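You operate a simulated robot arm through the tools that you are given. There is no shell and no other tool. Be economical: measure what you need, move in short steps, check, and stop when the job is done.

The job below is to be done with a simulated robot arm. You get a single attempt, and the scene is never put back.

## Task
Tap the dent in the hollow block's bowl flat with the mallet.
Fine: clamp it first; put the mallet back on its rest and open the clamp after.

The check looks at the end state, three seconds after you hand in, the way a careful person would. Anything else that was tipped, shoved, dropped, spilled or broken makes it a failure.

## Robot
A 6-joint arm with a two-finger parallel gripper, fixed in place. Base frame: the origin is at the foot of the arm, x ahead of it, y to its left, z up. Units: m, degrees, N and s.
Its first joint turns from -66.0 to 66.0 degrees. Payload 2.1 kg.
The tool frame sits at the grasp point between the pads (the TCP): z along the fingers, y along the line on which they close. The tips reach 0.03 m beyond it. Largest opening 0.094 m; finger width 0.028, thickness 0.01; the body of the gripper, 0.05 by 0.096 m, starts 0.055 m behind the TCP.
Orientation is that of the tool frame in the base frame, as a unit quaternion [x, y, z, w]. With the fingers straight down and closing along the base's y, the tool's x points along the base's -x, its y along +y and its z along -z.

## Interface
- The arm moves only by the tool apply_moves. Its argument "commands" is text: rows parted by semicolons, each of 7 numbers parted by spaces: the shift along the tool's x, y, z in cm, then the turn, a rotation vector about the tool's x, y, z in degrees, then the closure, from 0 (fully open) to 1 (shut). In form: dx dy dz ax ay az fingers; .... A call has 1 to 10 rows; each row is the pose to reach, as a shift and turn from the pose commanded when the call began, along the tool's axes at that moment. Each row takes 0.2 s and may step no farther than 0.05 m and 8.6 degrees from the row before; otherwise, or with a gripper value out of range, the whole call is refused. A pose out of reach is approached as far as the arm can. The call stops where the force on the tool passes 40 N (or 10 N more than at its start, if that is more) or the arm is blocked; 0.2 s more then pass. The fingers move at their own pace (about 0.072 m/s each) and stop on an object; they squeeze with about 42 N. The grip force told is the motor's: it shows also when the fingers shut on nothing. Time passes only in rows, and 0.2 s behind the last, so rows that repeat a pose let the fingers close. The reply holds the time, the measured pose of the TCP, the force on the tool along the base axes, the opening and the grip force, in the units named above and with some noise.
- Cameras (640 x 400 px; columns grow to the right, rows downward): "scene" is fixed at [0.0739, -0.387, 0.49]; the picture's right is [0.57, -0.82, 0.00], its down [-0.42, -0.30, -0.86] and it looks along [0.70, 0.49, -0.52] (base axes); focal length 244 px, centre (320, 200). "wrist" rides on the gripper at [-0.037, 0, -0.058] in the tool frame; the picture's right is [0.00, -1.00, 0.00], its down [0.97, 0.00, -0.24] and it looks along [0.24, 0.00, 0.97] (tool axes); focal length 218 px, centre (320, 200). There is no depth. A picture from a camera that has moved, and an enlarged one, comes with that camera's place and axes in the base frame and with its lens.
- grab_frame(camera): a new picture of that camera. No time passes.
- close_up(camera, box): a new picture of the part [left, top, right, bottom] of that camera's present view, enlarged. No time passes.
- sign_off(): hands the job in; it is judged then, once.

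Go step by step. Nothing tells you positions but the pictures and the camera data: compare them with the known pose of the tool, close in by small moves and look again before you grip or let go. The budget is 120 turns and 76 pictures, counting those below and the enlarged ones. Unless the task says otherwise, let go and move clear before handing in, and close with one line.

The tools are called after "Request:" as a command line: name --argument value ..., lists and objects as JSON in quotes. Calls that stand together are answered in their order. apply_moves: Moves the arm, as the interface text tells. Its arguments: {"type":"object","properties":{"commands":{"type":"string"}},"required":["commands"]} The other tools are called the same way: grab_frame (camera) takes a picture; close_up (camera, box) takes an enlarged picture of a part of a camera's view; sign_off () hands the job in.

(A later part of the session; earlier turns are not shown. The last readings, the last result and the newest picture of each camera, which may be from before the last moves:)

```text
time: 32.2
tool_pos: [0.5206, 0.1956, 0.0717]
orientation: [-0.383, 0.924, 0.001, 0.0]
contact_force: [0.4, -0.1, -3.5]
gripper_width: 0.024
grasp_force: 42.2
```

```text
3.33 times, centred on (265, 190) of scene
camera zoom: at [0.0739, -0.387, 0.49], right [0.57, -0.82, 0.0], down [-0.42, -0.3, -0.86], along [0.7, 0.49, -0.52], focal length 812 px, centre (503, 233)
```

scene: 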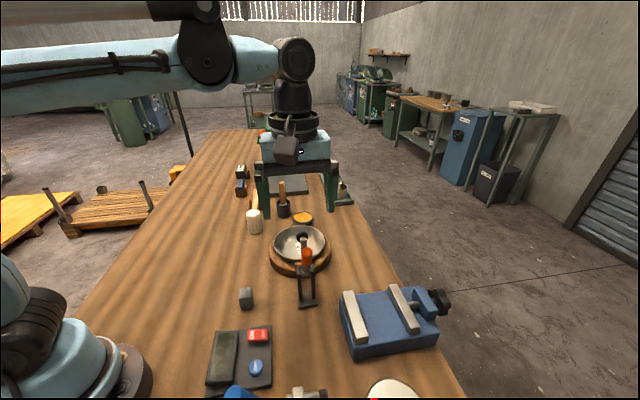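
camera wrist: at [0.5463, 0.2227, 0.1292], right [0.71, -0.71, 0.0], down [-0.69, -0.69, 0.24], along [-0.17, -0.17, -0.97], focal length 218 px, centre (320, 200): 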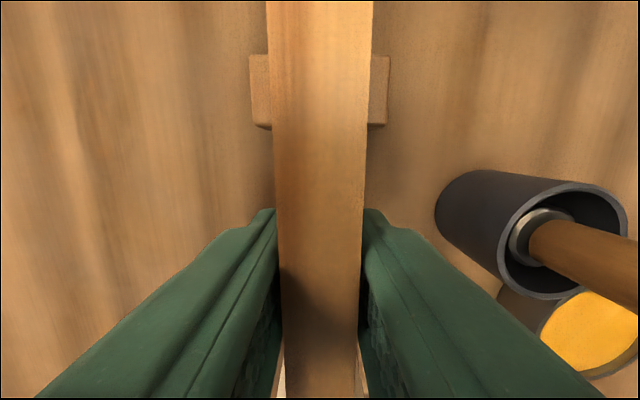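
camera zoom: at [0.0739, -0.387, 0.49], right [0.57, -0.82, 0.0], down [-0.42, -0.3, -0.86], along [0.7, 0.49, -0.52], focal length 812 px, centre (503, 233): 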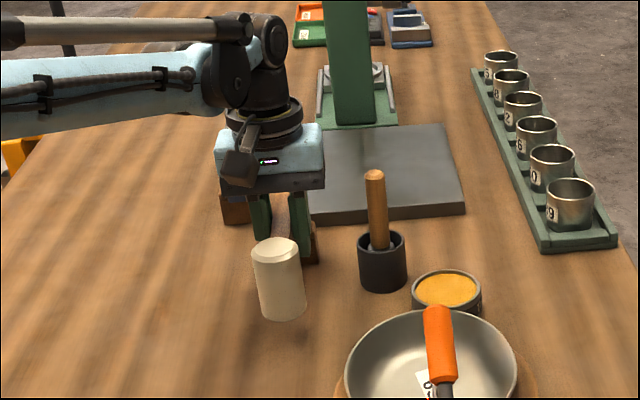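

The mallet is held well. To keep fingertips clear of the bowl rim while tapping, I'll set it back and regrip slightly higher and further back.

Request:
apply_moves --commands "0 0 1.5 0 0 0 1; 0 0 2.6 0 0 0 1; 0 0 3 0 0 0 1; 0 0 3 0 0 0 1; 0 0 3 0 0 0 0.6; 0 0 3 0 0 0 0.5; -0.8 0 1.7 0 0 0 0.5; -0.8 0 1.7 0 0 0 1; -0.8 0 1.7 0 0 0 1; -0.8 0 1.7 0 0 0 1"

Request:
apply_moves --commands "0 0 0 0 0 0 1; 0 0 -3 0 0 0 1; 0 0 -7 0 0 0 1; 0 0 -7 0 0 0 1"

Request:
grab_frame --camera "wrist"

Request:
close_up --camera "scene" --box '[180, 100, 340, 240]'

```text
time: 34.4
tool_pos: [0.5253, 0.2006, 0.0541]
orientation: [-0.383, 0.924, 0.002, -0.001]
contact_force: [-0.4, 0.8, 0.4]
gripper_width: 0.0243
grasp_force: 41.7
```

```text
time: 35.4
tool_pos: [0.5261, 0.2002, 0.1241]
orientation: [-0.382, 0.924, 0.001, -0.001]
contact_force: [-0.2, -0.2, -3.5]
gripper_width: 0.0241
grasp_force: 42.2
```

```text
30 pictures are left
camera wrist: at [0.5524, 0.2276, 0.1828], right [0.71, -0.71, 0.0], down [-0.69, -0.69, 0.24], along [-0.17, -0.17, -0.97], focal length 218 px, centre (320, 200)
```

wrist: 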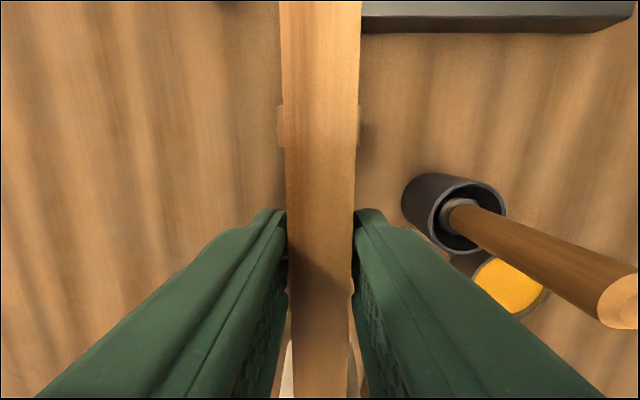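

```text
2.86 times, centred on (260, 170) of scene
camera zoom: at [0.0739, -0.387, 0.49], right [0.57, -0.82, 0.0], down [-0.42, -0.3, -0.86], along [0.7, 0.49, -0.52], focal length 696 px, centre (491, 286)
```

zoom: 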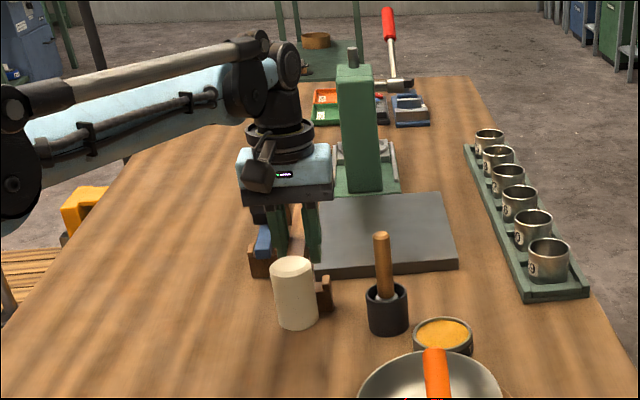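

Regripped. Now I'll raise, pull back and swing sideways to hover over the dent, clearing the brush cup.

Request:
apply_moves --commands "0 0 -4 0 0 0 1; 2 0 -7.6 0 0 0 1; 6.5 0 -7.6 0 0 0 1; 11 0 -7.6 0 0 0 1; 13.6 -2 -7.6 0 0 0 1; 13.6 -6.5 -7.6 0 0 0 1; 13.6 -11 -7.6 0 0 0 1; 13.6 -15 -7.6 0 0 0 1; 13.6 -15 -7.6 0 0 0 1"

Request:
grab_frame --camera "wrist"

Request:
close_up --camera "scene" --box '[220, 110, 400, 290]'

```text
time: 37.4
tool_pos: [0.5356, -0.0041, 0.1988]
orientation: [-0.383, 0.924, 0.001, 0.0]
contact_force: [0.5, 0.1, -3.4]
gripper_width: 0.0239
grasp_force: 42.3
```

```text
28 pictures are left
camera wrist: at [0.5614, 0.0238, 0.2569], right [0.71, -0.71, 0.0], down [-0.69, -0.69, 0.24], along [-0.17, -0.17, -0.97], focal length 218 px, centre (320, 200)
```

wrist: 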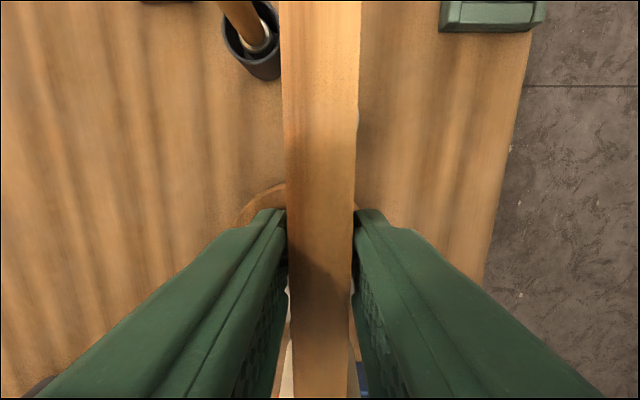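

```text
2.22 times, centred on (310, 200) of scene
camera zoom: at [0.0739, -0.387, 0.49], right [0.57, -0.82, 0.0], down [-0.42, -0.3, -0.86], along [0.7, 0.49, -0.52], focal length 541 px, centre (342, 200)
```

zoom: 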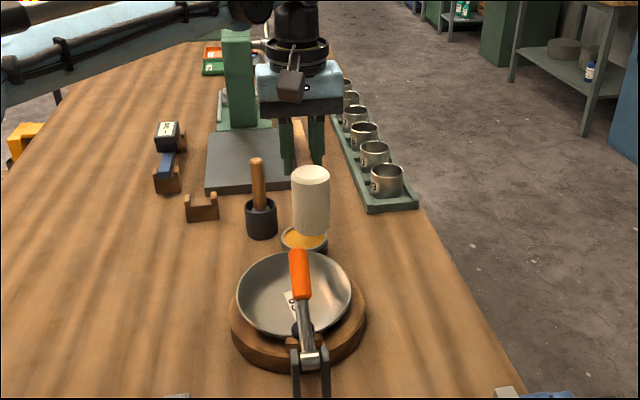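

Head is roughly above the dent. I'll roll the tool 25° so the lower face matches the sloping wall, and lower to a hover.

Request:
apply_moves --commands "-0.2 1 1.5 7 0 0 1; -0.2 1 3 14 0 0 1; -0.2 1 4.5 21 0 0 1; -0.2 1 6.5 25 0 0 1; -0.2 1 7.5 25 0 0 1; -0.2 1 7.5 25 0 0 1"

Request:
grab_frame --camera "wrist"

Request:
close_up --camera "scene" --box '[250, 160, 370, 290]'

```text
time: 38.8
tool_pos: [0.5307, 0.008, 0.1254]
orientation: [-0.374, 0.902, -0.201, 0.083]
contact_force: [-0.4, 0.1, -3.4]
gripper_width: 0.024
grasp_force: 42.3
```

```text
26 pictures are left
camera wrist: at [0.5388, 0.0523, 0.1771], right [0.64, -0.64, 0.42], down [-0.76, -0.62, 0.22], along [0.12, -0.46, -0.88], focal length 218 px, centre (320, 200)
```

wrist: 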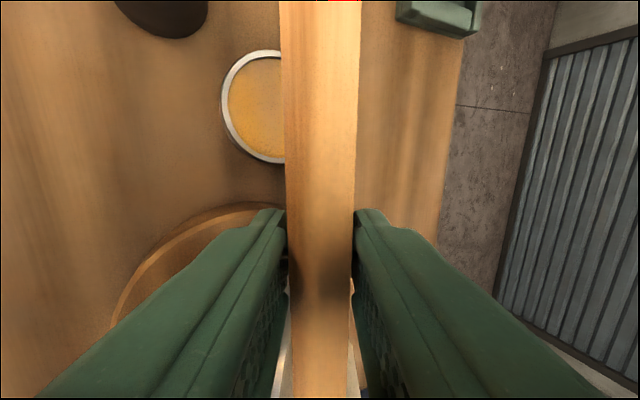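

```text
3.08 times, centred on (310, 225) of scene
camera zoom: at [0.0739, -0.387, 0.49], right [0.57, -0.82, 0.0], down [-0.42, -0.3, -0.86], along [0.7, 0.49, -0.52], focal length 749 px, centre (351, 123)
```

zoom: 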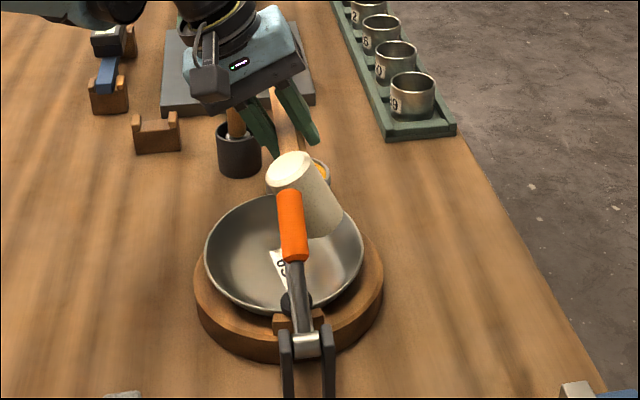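

The geometry checks out: the face is about 4 cm from the dent along the tool axis. I'll approach gently to find contact.

Request:
apply_moves --commands "0.3 0.3 1 0 0 0 1; 0.3 0.3 2 0 0 0 1; 0.3 0.3 2.7 0 0 0 1; 0.3 0.3 2.7 0 0 0 1"

Request:
close_up --camera "scene" --box '[260, 190, 350, 280]'

```text
time: 39.8
tool_pos: [0.5345, -0.0018, 0.0987]
orientation: [-0.374, 0.902, -0.199, 0.082]
contact_force: [0.0, 1.1, -2.1]
gripper_width: 0.0242
grasp_force: 41.8
```

```text
4.44 times, centred on (305, 235) of scene
camera zoom: at [0.0739, -0.387, 0.49], right [0.57, -0.82, 0.0], down [-0.42, -0.3, -0.86], along [0.7, 0.49, -0.52], focal length 1082 px, centre (387, 44)
```

zoom: 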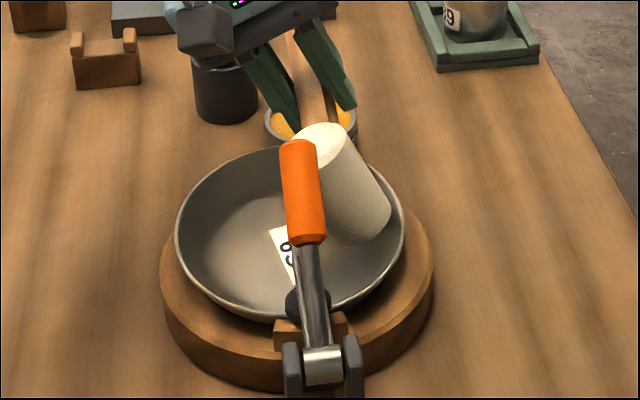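

Request:
apply_moves --commands "0 0 0.3 0 0 0 1; 0 0 0.6 0 0 0 1; 0 0 0.6 0 0 0 1"

```text
time: 40.6
tool_pos: [0.5353, -0.0029, 0.0931]
orientation: [-0.374, 0.902, -0.199, 0.083]
contact_force: [-0.8, -0.5, -0.4]
gripper_width: 0.0243
grasp_force: 42.3
```

Light contact seems to begin. A little further.

Request:
apply_moves --commands "0 0 0.2 0 0 0 1; 0 0 0.4 0 0 0 1; 0 0 0.4 0 0 0 1"

Request:
close_up --camera "scene" --box '[260, 190, 350, 280]'

```text
time: 41.4
tool_pos: [0.5381, -0.0054, 0.0901]
orientation: [-0.374, 0.902, -0.199, 0.083]
contact_force: [-2.5, 1.0, 2.0]
gripper_width: 0.0242
grasp_force: 41.7
```

```text
4.44 times, centred on (305, 235) of scene
camera zoom: at [0.0739, -0.387, 0.49], right [0.57, -0.82, 0.0], down [-0.42, -0.3, -0.86], along [0.7, 0.49, -0.52], focal length 1082 px, centre (387, 44)
```

zoom: 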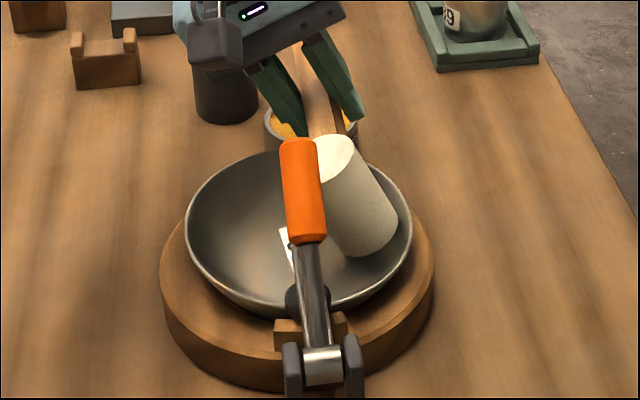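

The bowl shifted/tilted when I pressed, so the clamp isn't holding it. I'll back off immediately and inspect the pad.

Request:
apply_moves --commands "0 0 -2 0 0 0 1; 0 0 -5 0 0 0 1; 0 0 -9 0 0 0 1; 0 0 -9 0 0 0 1"

Request:
close_up --camera "scene" --box '[260, 190, 350, 290]'

```text
time: 42.4
tool_pos: [0.5116, 0.0219, 0.1709]
orientation: [-0.374, 0.902, -0.199, 0.084]
contact_force: [-0.2, 0.8, -2.4]
gripper_width: 0.0242
grasp_force: 41.9
```

```text
4.00 times, centred on (305, 240) of scene
camera zoom: at [0.0739, -0.387, 0.49], right [0.57, -0.82, 0.0], down [-0.42, -0.3, -0.86], along [0.7, 0.49, -0.52], focal length 974 px, centre (380, 40)
```

zoom: 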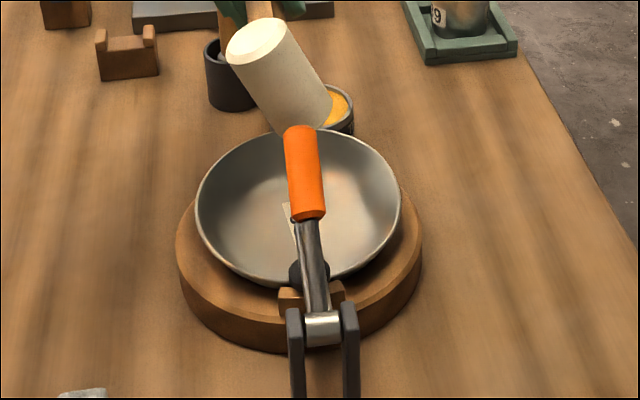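

The bowl shifted a few millimetres. I'll look very closely at the pad contact.

Request:
close_up --camera "scene" --box '[285, 238, 325, 278]'

```text
10.00 times, centred on (305, 258) of scene
camera zoom: at [0.0739, -0.387, 0.49], right [0.57, -0.82, 0.0], down [-0.42, -0.3, -0.86], along [0.7, 0.49, -0.52], focal length 2435 px, centre (470, -380)
```

zoom: 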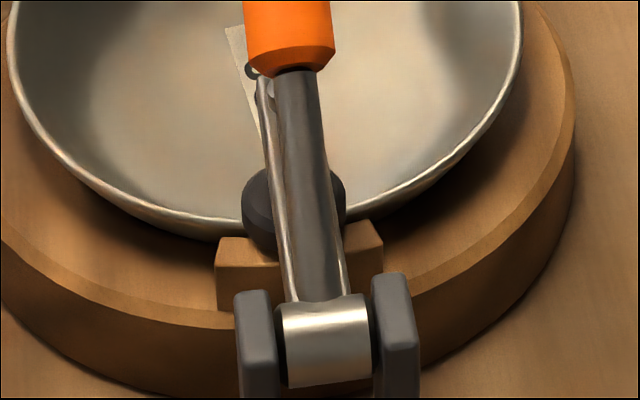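

I need the clamp tighter; it looks as if the handle slid in my fingers near the end of travel. I'll put the mallet back on its rest first, unrolling and raising.

Request:
apply_moves --commands "0 -0.4 -0.9 -7 0 0 1; 0 -0.8 -1.8 -14 0 0 1; 0 -1.27 -2.72 -21 0 0 1; 0 -1.27 -2.72 -25 0 0 1; 0 -1.27 -2.72 -25 0 0 1"

```text
time: 43.6
tool_pos: [0.5108, 0.0217, 0.2005]
orientation: [-0.383, 0.924, 0.001, 0.0]
contact_force: [-1.0, -0.3, -2.4]
gripper_width: 0.0238
grasp_force: 42.1
```

Request:
apply_moves --commands "0 4 0 0 0 0 1; 0 8.5 0 0 0 0 1; -2 11.58 0 0 0 0 1; -6 11.58 0 0 0 0 1; -10 11.58 0 0 0 0 1; -13.7 11.58 1 0 0 0 1; -13.7 11.58 4 0 0 0 1; -13.7 11.58 8 0 0 0 1; -13.7 11.58 8 0 0 0 1"

Request:
grab_frame --camera "wrist"

```text
time: 45.6
tool_pos: [0.5266, 0.2009, 0.1213]
orientation: [-0.383, 0.924, 0.001, -0.001]
contact_force: [0.2, -0.7, -3.0]
gripper_width: 0.0241
grasp_force: 42.3
```

```text
20 pictures are left
camera wrist: at [0.5519, 0.229, 0.1792], right [0.71, -0.71, 0.0], down [-0.69, -0.69, 0.24], along [-0.17, -0.17, -0.97], focal length 218 px, centre (320, 200)
```

wrist: 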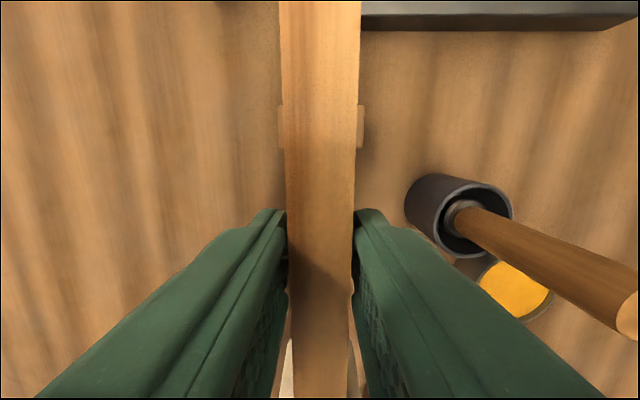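

It's aligned over the cradle. Lowering onto the rest, then releasing.

Request:
apply_moves --commands "0 0 3 0 0 0 1; 0 0 5 0 0 0 1; 0 0 6 0 0 0 1; 0 0 6.5 0 0 0 1; 0 0 6.75 0 0 0 1; 0 0 6.75 0 0 0 1"

Request:
apply_moves --commands "0 0 0 0 0 0 0.7; 0 0 0 0 0 0 0.5; 0 0 0 0 0 0 0.5; 0 0 -3 0 0 0 0.5; 0 0 -7 0 0 0 0.5; 0 0 -11 0 0 0 0.5; 0 0 -15 0 0 0 0.5; 0 0 -15 0 0 0 0.5"

Request:
grab_frame --camera "wrist"

```text
time: 47.0
tool_pos: [0.5246, 0.202, 0.0546]
orientation: [-0.382, 0.924, 0.001, -0.001]
contact_force: [-0.3, 0.2, -1.6]
gripper_width: 0.0243
grasp_force: 41.6
```

```text
time: 48.8
tool_pos: [0.5239, 0.2006, 0.2055]
orientation: [-0.382, 0.924, 0.0, 0.0]
contact_force: [0.8, 0.0, -0.5]
gripper_width: 0.0473
grasp_force: 0.0
```

```text
19 pictures are left
camera wrist: at [0.5498, 0.2282, 0.2635], right [0.71, -0.71, 0.0], down [-0.69, -0.69, 0.24], along [-0.17, -0.17, -0.97], focal length 218 px, centre (320, 200)
```

wrist: 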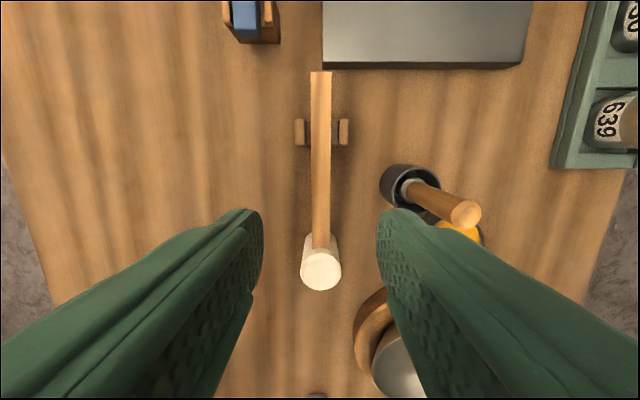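

Mallet is resting properly. Now back to the clamp with fingers closed, to push the handle down harder.

Request:
apply_moves --commands "4 -1.9 -2 0 0 0 1; 8.2 -3.8 -2 0 0 0 1; 12.4 -5.7 -2 0 0 0 1; 16.6 -7.5 -2 0 0 0 1; 20.7 -9.4 -2 0 0 0 1; 24.8 -11.3 -2 0 0 0 1; 28.9 -13.14 -2 0 0 0 1; 28.9 -13.14 0 0 0 0 1; 28.9 -13.14 1 0 0 0 1"

Request:
grab_frame --camera "wrist"

```text
time: 50.8
tool_pos: [0.4533, -0.1068, 0.2622]
orientation: [-0.383, 0.924, 0.0, -0.001]
contact_force: [0.2, 0.2, -0.1]
gripper_width: 0.0001
grasp_force: 32.9
out of reach, approached as far as the arm can: row 2, 3, 4, 5, 6, 7, 8, 9
```

```text
18 pictures are left
camera wrist: at [0.4793, -0.079, 0.3201], right [0.71, -0.71, 0.0], down [-0.69, -0.69, 0.24], along [-0.17, -0.17, -0.97], focal length 218 px, centre (320, 200)
```

wrist: 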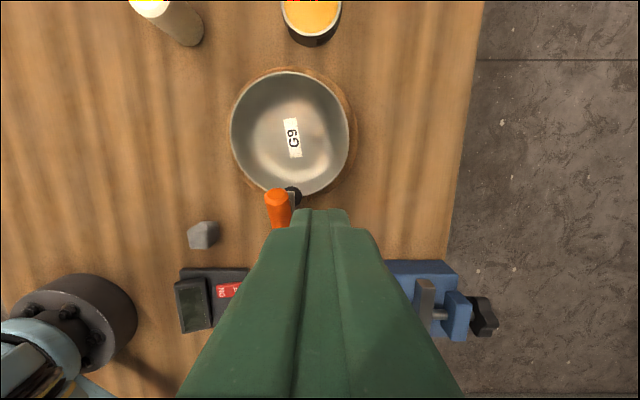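

The arm ended off-target. I'll issue a hold to see where its commanded pose is.

Request:
apply_moves --commands "0 0 0 0 0 0 1; 0 0 1 0 0 0 1; 0 0 1 0 0 0 1"

```text
time: 51.6
tool_pos: [0.4523, -0.1062, 0.2628]
orientation: [-0.383, 0.924, 0.001, 0.001]
contact_force: [0.0, -0.4, 0.4]
gripper_width: 0.0001
grasp_force: 33.0
out of reach, approached as far as the arm can: row 2, 3
```

Request:
apply_moves --commands "0 2 0 0 0 0 1; 0 3.6 0 0 0 0 1; 0 3.6 2 0 0 0 1; 0 3.6 2 0 0 0 1"

```text
time: 52.6
tool_pos: [0.4579, -0.0858, 0.2623]
orientation: [-0.382, 0.924, 0.001, 0.0]
contact_force: [-0.3, -0.3, -0.4]
gripper_width: 0.0
grasp_force: 33.0
out of reach, approached as far as the arm can: row 1, 2, 3, 4
```

The arm appears stuck at a kinematic boundary. I'll try moving up to free it.

Request:
apply_moves --commands "0 0 -2 0 0 0 1; 0 0 -4 0 0 0 1; 0 0 -6 0 0 0 1; 0 0 -6 0 0 0 1"

Request:
grab_frame --camera "scene"

```text
time: 53.6
tool_pos: [0.4573, -0.0872, 0.3222]
orientation: [-0.383, 0.924, 0.0, 0.0]
contact_force: [0.0, 0.8, 0.1]
gripper_width: 0.0001
grasp_force: 32.8
```

```text
17 pictures are left
```

scene: 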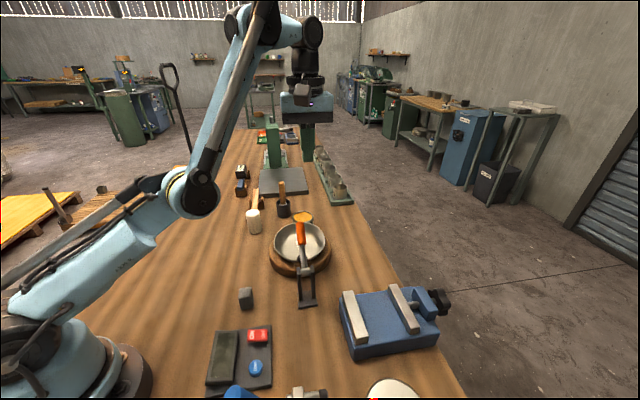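

The arm has flipped into an elbow-low posture. I'll stretch it outward in free space at this height and come back in, to flip it back.

Request:
apply_moves --commands "-2 -2 0 0 0 0 1; -4 -4 0 0 0 0 1; -6 -6 0 0 0 0 1; -8 -8 0 0 0 0 1; -8 -8 0 0 0 0 1; -5 -5 0 0 0 0 1; -2 -2 0 0 0 0 1; 0 0 0 0 0 0 1; 0 0 0 0 0 0 1"

Request:
grab_frame --camera "scene"

```text
time: 55.6
tool_pos: [0.4589, -0.0863, 0.3229]
orientation: [-0.382, 0.924, 0.001, 0.0]
contact_force: [-0.2, -0.1, 0.1]
gripper_width: 0.0001
grasp_force: 32.6
out of reach, approached as far as the arm can: row 2, 3, 4, 5, 6
```

```text
16 pictures are left
```

scene: 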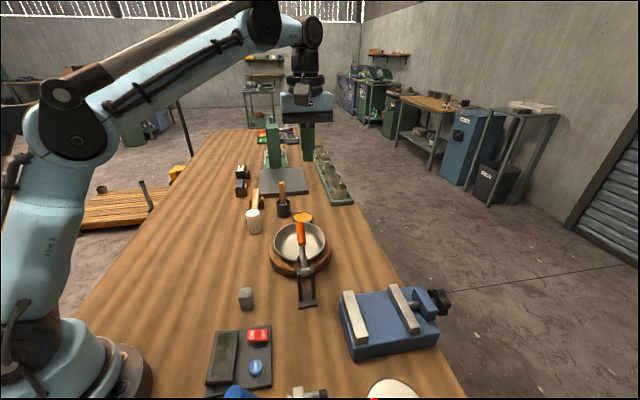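

Elbow is back up and nothing was disturbed. Now I'll go above the clamp handle.

Request:
apply_moves --commands "2 1.3 2 0 0 0 1; 4 2.55 4 0 0 0 1; 4 2.55 8 0 0 0 1; 4 2.55 11.5 0 0 0 1; 4 2.55 11.5 0 0 0 1"

Request:
grab_frame --camera "wrist"

```text
time: 56.8
tool_pos: [0.4125, -0.097, 0.2065]
orientation: [-0.383, 0.924, 0.001, 0.0]
contact_force: [1.2, -0.6, 0.5]
gripper_width: 0.0
grasp_force: 33.0
```

```text
15 pictures are left
camera wrist: at [0.4379, -0.0698, 0.2647], right [0.71, -0.71, 0.0], down [-0.69, -0.69, 0.24], along [-0.17, -0.17, -0.97], focal length 218 px, centre (320, 200)
```

wrist: 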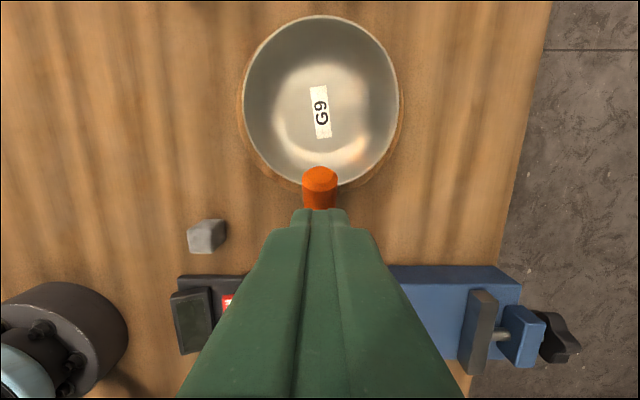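

Handle is still at about 32°. I'll push it down and forward with the closed fingertips.

Request:
apply_moves --commands "-0.3 0 1.5 0 0 0 1; -0.6 0 2.5 0 0 0 1; -0.9 0 3 0 0 0 1; -1.2 0 3.5 0 0 0 1; -1.5 0 4 0 0 0 1; -1.8 0 4.5 0 0 0 1; -1.8 0 4.5 0 0 0 1"

```text
time: 57.5
tool_pos: [0.4161, -0.0934, 0.1869]
orientation: [-0.383, 0.924, 0.001, -0.001]
contact_force: [-1.9, 0.1, 15.0]
gripper_width: 0.0001
grasp_force: 33.1
stopped in row 3: the force on the tool passed its limit (the readings are from after the stop); the commanded pose is now the measured one
```

Contact made with the handle. Continuing gently.

Request:
apply_moves --commands "-0.05 0 0.1 0 0 0 1; -0.1 0 0.2 0 0 0 1; -0.15 0 0.3 0 0 0 1; -0.2 0 0.4 0 0 0 1; -0.25 0 0.5 0 0 0 1; -0.3 0 0.6 0 0 0 1; -0.35 0 0.7 0 0 0 1"

```text
time: 58.0
tool_pos: [0.417, -0.094, 0.1861]
orientation: [-0.383, 0.924, 0.001, -0.001]
contact_force: [-1.7, -0.8, 13.2]
gripper_width: 0.0
grasp_force: 33.3
stopped in row 2: the force on the tool passed its limit (the readings are from after the stop); the commanded pose is now the measured one
```

The lever is rigid now, so it's at its stop. I'll take a side view of the pad and rim to understand why the bowl moved.

Request:
apply_moves --commands "0 0 -2 0 0 0 1; 1 4 -2 8 0 0 1; 2 6.4 -1 16 0 0 1; 3 6.4 0 24 0 0 1; 3 6.4 1 32 0 0 1; 3 6.4 2 40 0 0 1; 3 6.4 4 48 0 0 1; 3 6.4 6 55 0 0 1; 3 6.4 6.8 55 0 0 1; 3 6.4 6.8 55 0 0 1"

Request:
grab_frame --camera "wrist"

```text
time: 60.2
tool_pos: [0.3492, -0.0696, 0.1175]
orientation: [-0.34, 0.82, -0.426, 0.176]
contact_force: [0.0, 0.2, 0.1]
gripper_width: 0.0
grasp_force: 33.2
```

```text
14 pictures are left
camera wrist: at [0.342, -0.0076, 0.1505], right [0.41, -0.41, 0.82], down [-0.83, -0.55, 0.14], along [0.39, -0.73, -0.56], focal length 218 px, centre (320, 200)
```

wrist: 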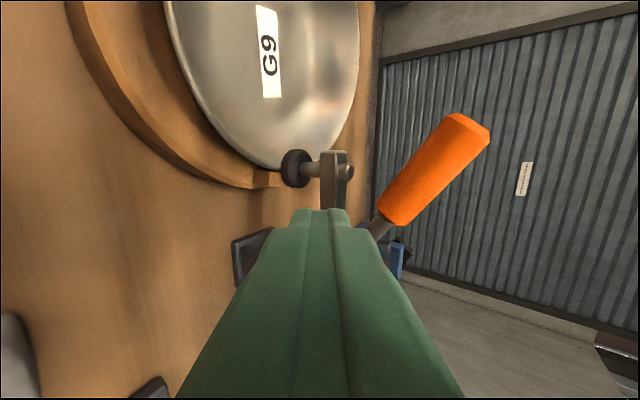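

Request:
close_up --camera "wrist" --box '[240, 120, 370, 220]'

```text
4.00 times, centred on (305, 170) of wrist
camera zoom: at [0.342, -0.0076, 0.1505], right [0.41, -0.41, 0.82], down [-0.83, -0.55, 0.14], along [0.39, -0.73, -0.56], focal length 873 px, centre (380, 320)
```

zoom: 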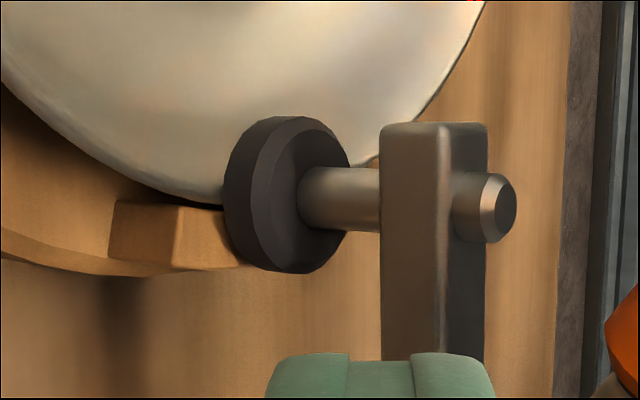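

This is clear now: the pad presses the wooden lug of the hollow block at the rim, and the lever is at its stop, so the block is clamped. The bowl merely settled in the hollow toward the dent side. I'll straighten and fetch the mallet again.

Request:
apply_moves --commands "0 -2 -1.4 -8 0 0 1; 0 -4 -2.8 -16 0 0 1; 0 -6.55 -4.59 -24 0 0 1; 0 -6.55 -4.59 -32 0 0 1; 0 -6.55 -4.59 -40 0 0 1; 0 -6.55 -4.59 -48 0 0 0.7; 0 -6.55 -4.59 -55 0 0 0.5; 0 -6.55 -4.59 -55 0 0 0.5"

```text
time: 62.0
tool_pos: [0.3501, -0.07, 0.1982]
orientation: [-0.383, 0.924, 0.001, -0.002]
contact_force: [0.1, 0.5, 0.4]
gripper_width: 0.047
grasp_force: 0.1
```

Request:
apply_moves --commands "-3.5 1.5 0.5 0 0 0 0.5; -7.5 3 1 0 0 0 0.5; -11.5 5 1 0 0 0 0.5; -15.5 6.7 1 0 0 0 0.5; -20 6.7 1 0 0 0 0.5; -24 6.7 2 0 0 0 0.5; -28 6.7 4 0 0 0 0.5; -31.5 6.7 6 0 0 0 0.5; -31.5 6.7 8 0 0 0 0.5; -31.5 6.7 8 0 0 0 0.5"

Request:
grab_frame --camera "wrist"

```text
time: 64.2
tool_pos: [0.5242, 0.2024, 0.1168]
orientation: [-0.383, 0.924, 0.0, -0.001]
contact_force: [0.4, -1.0, -0.1]
gripper_width: 0.047
grasp_force: 0.1
```

```text
12 pictures are left
camera wrist: at [0.5508, 0.2292, 0.1744], right [0.71, -0.71, 0.0], down [-0.69, -0.69, 0.24], along [-0.17, -0.17, -0.97], focal length 218 px, centre (320, 200)
```

wrist: 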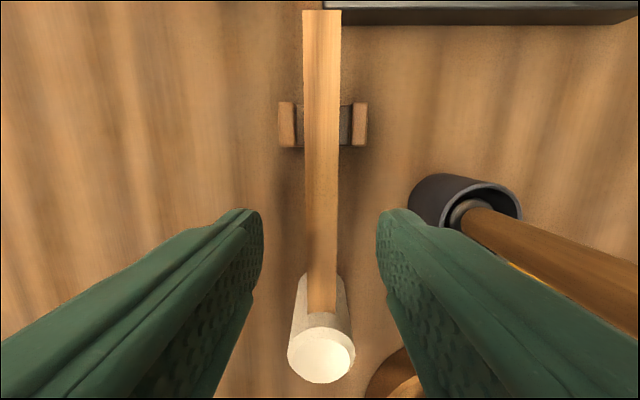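

Aligned. Lower, grip and lift.

Request:
apply_moves --commands "0 0 3 0 0 0 0.5; 0 0 6.25 0 0 0 0.5; 0 0 6.25 0 0 0 1; 0 0 6.25 0 0 0 1; 0 0 6.25 0 0 0 1; 0 0 6.25 0 0 0 1"

Request:
apply_moves --commands "0 0 -4 0 0 0 1; 0 0 -8 0 0 0 1; 2 0 -12 0 0 0 1; 6.5 0 -13.5 0 0 0 1; 11 0 -13.5 0 0 0 1; 13.6 -2 -13.5 0 0 0 1; 13.6 -6.5 -13.5 0 0 0 1; 13.6 -10.5 -13.5 0 0 0 1; 13.6 -14 -13.5 0 0 0 1; 13.6 -14 -13.5 0 0 0 1"

```text
time: 65.6
tool_pos: [0.5259, 0.2006, 0.0541]
orientation: [-0.383, 0.924, 0.0, -0.001]
contact_force: [0.2, 0.2, 0.0]
gripper_width: 0.0239
grasp_force: 41.8
```

```text
time: 67.8
tool_pos: [0.528, 0.0061, 0.1884]
orientation: [-0.383, 0.924, 0.001, -0.001]
contact_force: [0.0, -0.7, -3.5]
gripper_width: 0.0241
grasp_force: 41.8
```

Mallet held. Roll 25° and go to a hover 2.5 cm from the dent.

Request:
apply_moves --commands "-0.1 -0.4 1.5 7 0 0 1; -0.1 -0.7 3 14 0 0 1; -0.1 -0.74 4.5 21 0 0 1; -0.1 -0.74 6 25 0 0 1; -0.1 -0.74 7.8 25 0 0 1; -0.1 -0.74 7.8 25 0 0 1"

Request:
close_up --camera "scene" --box '[270, 200, 340, 270]'

```text
time: 69.2
tool_pos: [0.5341, 0.0015, 0.1116]
orientation: [-0.374, 0.902, -0.199, 0.081]
contact_force: [-0.5, -0.7, -3.4]
gripper_width: 0.0242
grasp_force: 41.9
```

```text
5.71 times, centred on (305, 235) of scene
camera zoom: at [0.0739, -0.387, 0.49], right [0.57, -0.82, 0.0], down [-0.42, -0.3, -0.86], along [0.7, 0.49, -0.52], focal length 1391 px, centre (406, 0)
```

zoom: 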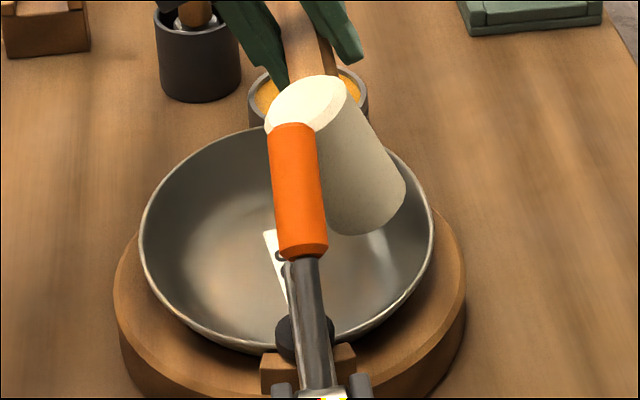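

Hovering over the dent. First tap, light and quick, then retract.

Request:
apply_moves --commands "0 0 1 0 0 0 1; 0 0 2.2 0 0 0 1; 0 0 3 0 0 0 1; 0 0 1 0 0 0 1; 0 0 0 0 0 0 1; 0 0 0 0 0 0 1"

Request:
close_up --camera "scene" --box '[270, 200, 340, 270]'

```text
time: 70.6
tool_pos: [0.5357, 0.0013, 0.1112]
orientation: [-0.374, 0.902, -0.2, 0.083]
contact_force: [0.2, -0.3, -3.1]
gripper_width: 0.0242
grasp_force: 42.1
```

```text
5.71 times, centred on (305, 235) of scene
camera zoom: at [0.0739, -0.387, 0.49], right [0.57, -0.82, 0.0], down [-0.42, -0.3, -0.86], along [0.7, 0.49, -0.52], focal length 1391 px, centre (406, 0)
```

zoom: 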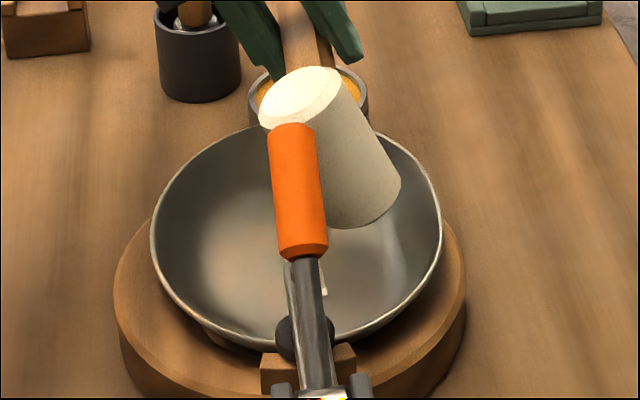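

The bowl slid further in the hollow under the tap. I'll retract and check the bowl and the dent.

Request:
apply_moves --commands "0 0 -4 0 0 0 1; -2 2 -6 0 0 0 1; -2 5 -6 0 0 0 1; -2 5 -6 0 0 0 1"

Request:
close_up --camera "scene" --box '[270, 205, 340, 275]'

```text
time: 71.6
tool_pos: [0.4986, 0.0659, 0.1439]
orientation: [-0.374, 0.902, -0.199, 0.082]
contact_force: [-0.2, 0.7, -3.7]
gripper_width: 0.0243
grasp_force: 41.8
```

```text
5.71 times, centred on (305, 240) of scene
camera zoom: at [0.0739, -0.387, 0.49], right [0.57, -0.82, 0.0], down [-0.42, -0.3, -0.86], along [0.7, 0.49, -0.52], focal length 1391 px, centre (406, -29)
```

zoom: 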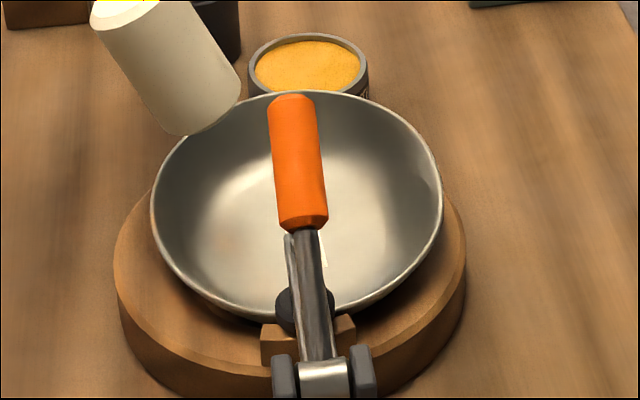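

The dent highlight looks changed, but the bowl sits off-centre now. I'll move to a spot where the wrist camera sees the bowl beside the mallet handle.

Request:
apply_moves --commands "0 -0.9 -1.9 -7 0 0 1; 0 -1.8 -3.8 -14 0 0 1; 0 -2.37 -5.07 -21 0 0 1; 0 -2.37 -5.07 -25 0 0 1; 0 -2.37 -5.07 -25 0 0 1"

Request:
apply_moves --commands "2 4.6 0 0 0 0 1; 6.5 4.6 0 0 0 0 1; 11 4.6 0 0 0 0 1; 15 4.6 0 0 0 0 1; 19 4.6 0 0 0 0 1; 19 4.6 0 0 0 0 1"

Request:
grab_frame --camera "wrist"

```text
time: 72.8
tool_pos: [0.4988, 0.0652, 0.2005]
orientation: [-0.384, 0.923, 0.001, -0.002]
contact_force: [-0.6, -0.7, -2.7]
gripper_width: 0.024
grasp_force: 41.8
```

```text
refused: row 1 steps farther than a row can; nothing moved
```

```text
8 pictures are left
camera wrist: at [0.5244, 0.0931, 0.2585], right [0.71, -0.71, 0.0], down [-0.69, -0.69, 0.24], along [-0.17, -0.17, -0.97], focal length 218 px, centre (320, 200)
```

wrist: 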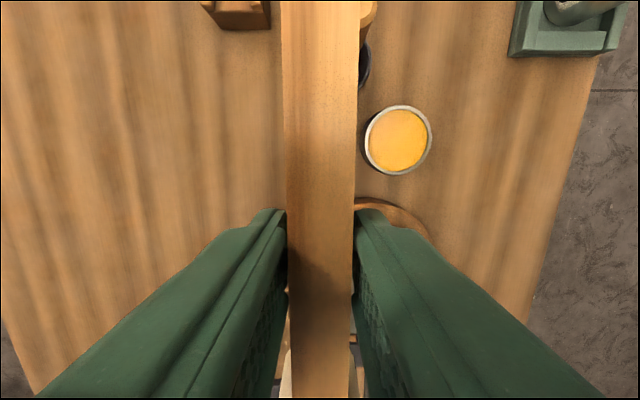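

Request:
apply_moves --commands "2 2.6 0 0 0 0 1; 6 4.6 0 0 0 0 1; 10.5 4.6 0 0 0 0 1; 15 4.6 0 0 0 0 1; 19 4.6 0 0 0 0 1; 19 4.6 0 0 0 0 1"

```text
time: 74.2
tool_pos: [0.3316, -0.0358, 0.2015]
orientation: [-0.383, 0.924, 0.0, -0.001]
contact_force: [-0.1, 0.1, -2.9]
gripper_width: 0.024
grasp_force: 42.2
```

Request:
close_up --camera "wrist" --box '[330, 20, 530, 200]'

```text
2.22 times, centred on (430, 110) of wrist
camera zoom: at [0.3569, -0.0087, 0.2588], right [0.71, -0.71, 0.0], down [-0.69, -0.69, 0.24], along [-0.17, -0.17, -0.97], focal length 485 px, centre (76, 400)
```

zoom: 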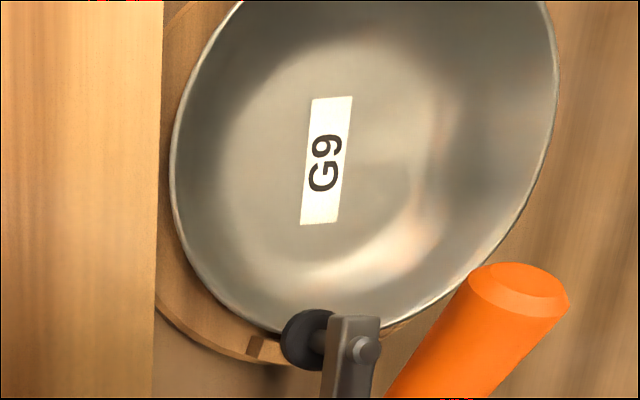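

The dent is still there, at about s+0 / outward side, and the bowl has drifted ~1 cm that way. I'll tap again more vertically (20° roll, motion straight down), which should push the bowl back into the hollow. Moving back to hover.

Request:
apply_moves --commands "-4.5 0 0 0 0 0 1; -9 0 0 0 0 0 1; -13.5 0 0 0 0 0 1; -17.3 0 0 0 0 0 1; -17.3 -4.5 0 0 0 0 1; -17.3 -9 0 0 0 0 1; -17.3 -13.4 0 6 0 0 1; -17.3 -13.4 3 13 0 0 1; -17.3 -13.4 7 20 0 0 1; -17.3 -13.4 7.5 20 0 0 1"

```text
time: 76.4
tool_pos: [0.5482, -0.0082, 0.1257]
orientation: [-0.377, 0.91, -0.159, 0.066]
contact_force: [0.5, -0.2, -2.7]
gripper_width: 0.0242
grasp_force: 42.2
```

Request:
apply_moves --commands "0 0.34 0.94 0 0 0 1; 0 0.68 1.88 0 0 0 1; 0 0.92 2.54 0 0 0 1; 0 1.03 2.82 0 0 0 1; 0 1.13 3.1 0 0 0 1; 0 1.13 3.1 0 0 0 1"

```text
time: 77.8
tool_pos: [0.5475, -0.009, 0.0923]
orientation: [-0.377, 0.91, -0.159, 0.065]
contact_force: [-8.3, 7.0, 8.9]
gripper_width: 0.0243
grasp_force: 42.0
```

Real resistance now: the wall pushes back up and inward. Continuing down.

Request:
apply_moves --commands "0 0.1 0.28 0 0 0 1; 0 0.2 0.56 0 0 0 1; 0 0.3 0.85 0 0 0 1; 0 0.3 0.85 0 0 0 1"

Request:
close_up --camera "scene" --box '[270, 205, 340, 275]'

```text
time: 78.8
tool_pos: [0.5472, -0.0093, 0.0846]
orientation: [-0.377, 0.91, -0.16, 0.067]
contact_force: [-3.6, 10.8, 13.3]
gripper_width: 0.0241
grasp_force: 41.6
```

```text
5.71 times, centred on (305, 240) of scene
camera zoom: at [0.0738, -0.387, 0.49], right [0.57, -0.82, 0.0], down [-0.42, -0.3, -0.86], along [0.7, 0.49, -0.52], focal length 1391 px, centre (406, -29)
```

zoom: 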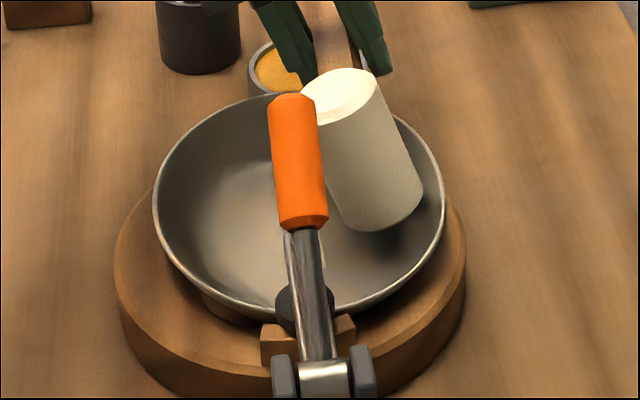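

Slow pressing just tips the bowl a little; a brisk tap is needed. I'll lift and strike quickly to this depth.

Request:
apply_moves --commands "0 -0.51 -1.41 0 0 0 1; 0 -1.2 -3.3 0 0 0 1; 0 -1.2 -3.3 0 0 0 1; 0 0.15 0.42 0 0 0 1; 0 -1.2 -3.3 0 0 0 1; 0 -1.2 -3.3 0 0 0 1"

```text
time: 80.2
tool_pos: [0.5491, -0.0077, 0.1199]
orientation: [-0.377, 0.91, -0.16, 0.065]
contact_force: [-0.3, 0.3, -3.0]
gripper_width: 0.0239
grasp_force: 41.7
```

Request:
apply_moves --commands "0 1.45 3.9 0 0 0 1; 0 0 0 0 0 0 1; 0 0 0 0 0 0 1; 0 1.45 3.9 0 0 0 1; 0 0 0 0 0 0 1; 0 -1 -3 0 0 0 1; 0 3 -4 0 0 0 1; 0 3 -4 0 0 0 1"

```text
time: 82.0
tool_pos: [0.5184, 0.0195, 0.1457]
orientation: [-0.378, 0.91, -0.16, 0.066]
contact_force: [0.0, 0.1, -2.5]
gripper_width: 0.0243
grasp_force: 41.7
```

Request:
close_up --camera "scene" --box '[272, 210, 337, 275]'

```text
6.15 times, centred on (304, 242) of scene
camera zoom: at [0.0739, -0.387, 0.49], right [0.57, -0.82, 0.0], down [-0.42, -0.3, -0.86], along [0.7, 0.49, -0.52], focal length 1498 px, centre (415, -62)
```

zoom: 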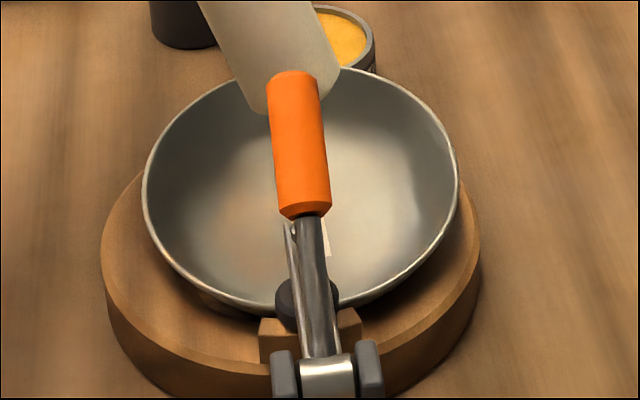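

The dent may persist and the bowl isn't yet bearing hard on the hollow. I'll strike deeper, relying on the 40 N stop.

Request:
apply_moves --commands "0 -1.5 0 0 0 0 1; 0 -3 4 0 0 0 1; 0 -2.5 5.4 0 0 0 1; 0 -1.4 8.4 0 0 0 1; 0 -1.4 8.4 0 0 0 1"

```text
time: 83.2
tool_pos: [0.5477, -0.0075, 0.072]
orientation: [-0.378, 0.91, -0.159, 0.067]
contact_force: [-5.4, 14.3, 14.3]
gripper_width: 0.0241
grasp_force: 41.8
```

Request:
close_up --camera "scene" --box '[262, 200, 347, 285]'

```text
4.71 times, centred on (304, 242) of scene
camera zoom: at [0.0738, -0.387, 0.49], right [0.57, -0.82, 0.0], down [-0.42, -0.3, -0.86], along [0.7, 0.49, -0.52], focal length 1146 px, centre (393, 0)
```

zoom: 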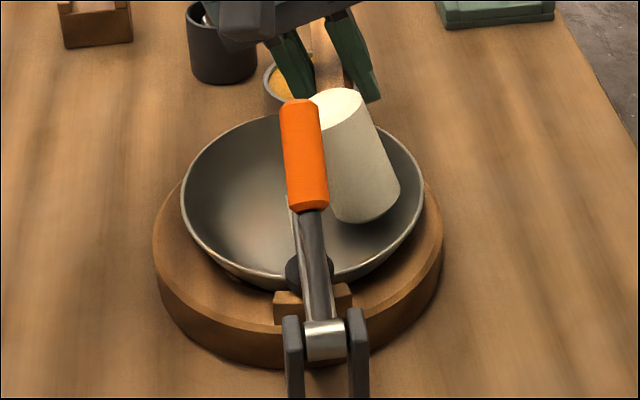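

The bowl has rolled so the dent lies over the hollow, bearing about 20 N. I'll press a bit further for a firm contact.

Request:
apply_moves --commands "0 0.1 0.28 0 0 0 1; 0 0.2 0.56 0 0 0 1; 0 0.3 0.85 0 0 0 1; 0 0.4 1.13 0 0 0 1; 0 0.4 1.13 0 0 0 1"

```text
time: 83.8
tool_pos: [0.5476, -0.0094, 0.068]
orientation: [-0.377, 0.91, -0.16, 0.064]
contact_force: [-1.4, 2.0, 9.2]
gripper_width: 0.024
grasp_force: 41.8
stopped in row 2: the force on the tool passed its limit (the readings are from after the stop); the commanded pose is now the measured one
```

Hard contact reached (over 40 N). Now a couple of proper taps at this spot.

Request:
apply_moves --commands "0 -0.7 -1.9 0 0 0 1; 0 -0.7 -1.9 0 0 0 1; 0 0.05 0.15 0 0 0 1; 0 -0.7 -1.9 0 0 0 1; 0 -0.7 -1.9 0 0 0 1; 0 0.05 0.15 0 0 0 1; 0 -0.7 -1.9 0 0 0 1; 0 -0.7 -1.9 0 0 0 1"

```text
time: 85.6
tool_pos: [0.5471, -0.0091, 0.0878]
orientation: [-0.377, 0.91, -0.159, 0.065]
contact_force: [0.9, -0.2, -2.5]
gripper_width: 0.0242
grasp_force: 41.8
```

Request:
apply_moves --commands "0 -0.35 -0.9 0 0 0 1; 0 0.85 2.4 0 0 0 1; 0 0 0 0 0 0 1; 0 0 0 0 0 0 1"

```text
time: 86.6
tool_pos: [0.5479, -0.0077, 0.087]
orientation: [-0.377, 0.91, -0.159, 0.065]
contact_force: [-0.1, -0.1, -3.0]
gripper_width: 0.0241
grasp_force: 41.8
```

Request:
apply_moves --commands "0 0.85 2.4 0 0 0 1; 0 0.9 2.5 0 0 0 1; 0 0 0 0 0 0 1; 0 -1 -2.8 0 0 0 1; 0 3 -5 0 0 0 1; 0 3 -5 0 0 0 1"

```text
time: 87.0
tool_pos: [0.5481, -0.007, 0.0671]
orientation: [-0.376, 0.91, -0.16, 0.065]
contact_force: [0.8, 1.9, 6.5]
gripper_width: 0.0242
grasp_force: 42.1
stopped in row 2: the force on the tool passed its limit (the readings are from after the stop); the commanded pose is now the measured one
```

A firm tap landed. I'll lift, straighten and return to the vantage point for a look at the dent.

Request:
apply_moves --commands "0 -1.37 -3.76 0 0 0 1; 0 -2.74 -7.5 -7 0 0 1; 0 -3.9 -10.7 -14 0 0 1; 0 -4.55 -12.5 -20 0 0 1; 0 -4.55 -12.5 -20 0 0 1"

Request:
apply_moves --commands "0 4.5 0 0 0 0 1; 0 9 0 0 0 0 1; 0 13.2 0 0 0 0 1; 4.5 13.2 0 0 0 0 1; 9 13.2 0 0 0 0 1; 13.5 13.2 0 0 0 0 1; 17.3 13.2 0 0 0 0 1; 17.3 13.2 0 0 0 0 1"

Request:
close_up --camera "wrist" --box '[330, 0, 530, 180]'

```text
time: 88.2
tool_pos: [0.5473, -0.0065, 0.1999]
orientation: [-0.383, 0.924, 0.002, -0.004]
contact_force: [-0.1, -0.3, -2.6]
gripper_width: 0.0241
grasp_force: 42.1
```

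```text
time: 90.0
tool_pos: [0.3326, -0.0371, 0.2001]
orientation: [-0.383, 0.924, 0.001, -0.003]
contact_force: [-0.5, 0.4, -3.3]
gripper_width: 0.024
grasp_force: 41.6
```

```text
2.22 times, centred on (430, 90) of wrist
camera zoom: at [0.359, -0.0084, 0.2579], right [0.71, -0.71, 0.0], down [-0.69, -0.69, 0.24], along [-0.17, -0.17, -0.97], focal length 485 px, centre (76, 444)
```

zoom: 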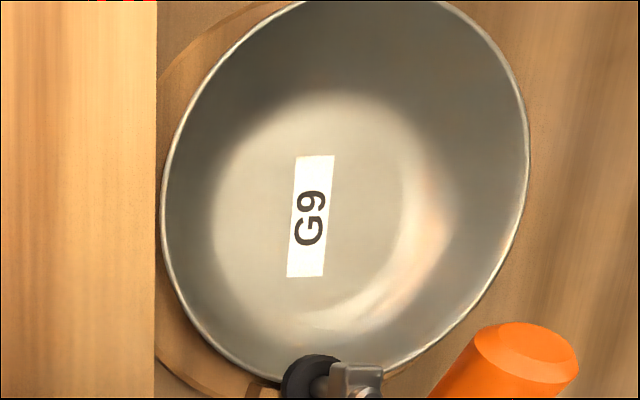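

The dent is gone: the wall and rim are smooth. Now return the mallet above its rest.

Request:
apply_moves --commands "-4.5 1 0 0 0 0 1; -9 2 0.5 0 0 0 1; -13.5 3.13 1 0 0 0 1; -18 3.13 1 0 0 0 1; -22.5 3.13 1.5 0 0 0 1; -26.8 3.13 2.5 0 0 0 1; -30.45 3.13 4.5 0 0 0 1; -30.45 3.13 8 0 0 0 1; -30.45 3.13 8 0 0 0 1"

```text
time: 92.0
tool_pos: [0.5247, 0.2008, 0.1191]
orientation: [-0.383, 0.924, 0.001, -0.003]
contact_force: [-0.6, -0.8, -2.7]
gripper_width: 0.0242
grasp_force: 42.1
```

Request:
grab_frame --camera "wrist"

```text
2 pictures are left
camera wrist: at [0.5511, 0.2287, 0.1768], right [0.71, -0.71, 0.0], down [-0.69, -0.69, 0.24], along [-0.17, -0.17, -0.97], focal length 218 px, centre (320, 200)
```

wrist: 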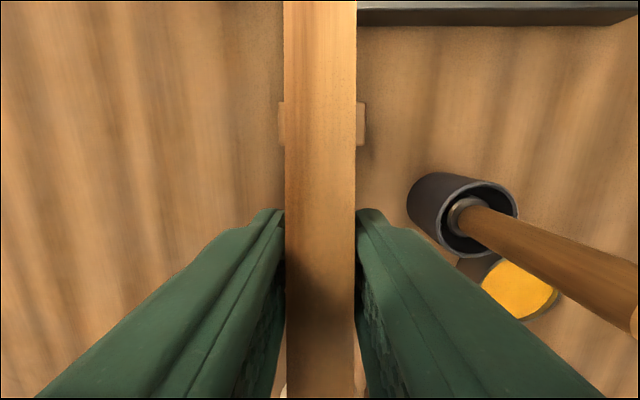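

The handle has pitched about 6° in the grip from the tapping (head slightly up). I'll counter-rotate the tool by 6° and lower it gently onto the rest.

Request:
apply_moves --commands "0 0 1.5 0 -3 0 1; 0 0 3 0 -6 0 1; 0 0 4.5 0 -6 0 1; 0 0 5.5 0 -6 0 1; 0 0 6 0 -6 0 1; 0 0 6 0 -6 0 1"

```text
time: 93.4
tool_pos: [0.5258, 0.2014, 0.0593]
orientation: [-0.382, 0.923, 0.021, 0.045]
contact_force: [1.0, 0.1, -2.3]
gripper_width: 0.0239
grasp_force: 42.6
```

Request:
apply_moves --commands "0 0 0.2 0 0 0 1; 0 0 0.4 0 0 0 1; 0 0 0.5 0 0 0 1; 0 0 0.5 0 0 0 1"

```text
time: 94.4
tool_pos: [0.5266, 0.2019, 0.0553]
orientation: [-0.382, 0.923, 0.021, 0.044]
contact_force: [-0.3, -0.3, -4.2]
gripper_width: 0.0241
grasp_force: 42.5
```

Request:
apply_moves --commands "0 0 0.1 0 0 0 1; 0 0 0.2 0 0 0 1; 0 0 0.2 0 0 0 1"

```text
time: 95.2
tool_pos: [0.5247, 0.202, 0.0528]
orientation: [-0.382, 0.923, 0.021, 0.045]
contact_force: [-1.8, -1.2, 5.8]
gripper_width: 0.024
grasp_force: 41.6
```

Contact with the rest. Releasing and rising.

Request:
apply_moves --commands "0 0 0 0 0 0 0.7; 0 0 0 0 0 0 0.5; 0 0 0 0 0 0 0.5; 0 0 -3 0 0 0 0.5; 0 0 -7 0 3 0 0.5; 0 0 -11 0 6 0 0.5; 0 0 -13 0 6 0 0.5; 0 0 -13 0 6 0 0.5"

```text
time: 97.0
tool_pos: [0.5168, 0.1911, 0.1821]
orientation: [-0.383, 0.924, 0.0, -0.004]
contact_force: [1.2, 0.0, -0.8]
gripper_width: 0.047
grasp_force: 0.1
```

Mallet is released on its rest. Now I'll go above the clamp handle to open it.

Request:
apply_moves --commands "4 0 0 0 0 0 0.5; 8 0 0 0 0 0 0.5; 12 0 0 0 0 0 0.4; 15.5 0 -1 0 0 0 0.3; 19 -3 -1.8 0 0 0 0.3; 22 -6.5 -1.8 0 0 0 0.3; 25 -10 -1.8 0 0 0 0.3; 27.57 -12.92 -1.8 0 0 0 0.3; 27.57 -12.92 -1.8 0 0 0 0.3"

```text
time: 99.0
tool_pos: [0.4146, -0.0943, 0.2008]
orientation: [-0.383, 0.924, 0.001, -0.003]
contact_force: [0.7, -0.4, 0.3]
gripper_width: 0.0661
grasp_force: 0.0
```

Request:
apply_moves --commands "0 0 3 0 0 0 0.3; 0 0 6 0 0 0 0.3; 0 0 7 0 0 0 0.3; 0 0 7 0 0 0 0.7; 0 0 7 0 0 0 1; 0 0 7 0 0 0 1; 0 0 7 0 0 0 1"

```text
time: 100.6
tool_pos: [0.4145, -0.095, 0.1299]
orientation: [-0.381, 0.924, 0.0, -0.001]
contact_force: [11.5, -9.8, -10.9]
gripper_width: 0.024
grasp_force: 45.1
```

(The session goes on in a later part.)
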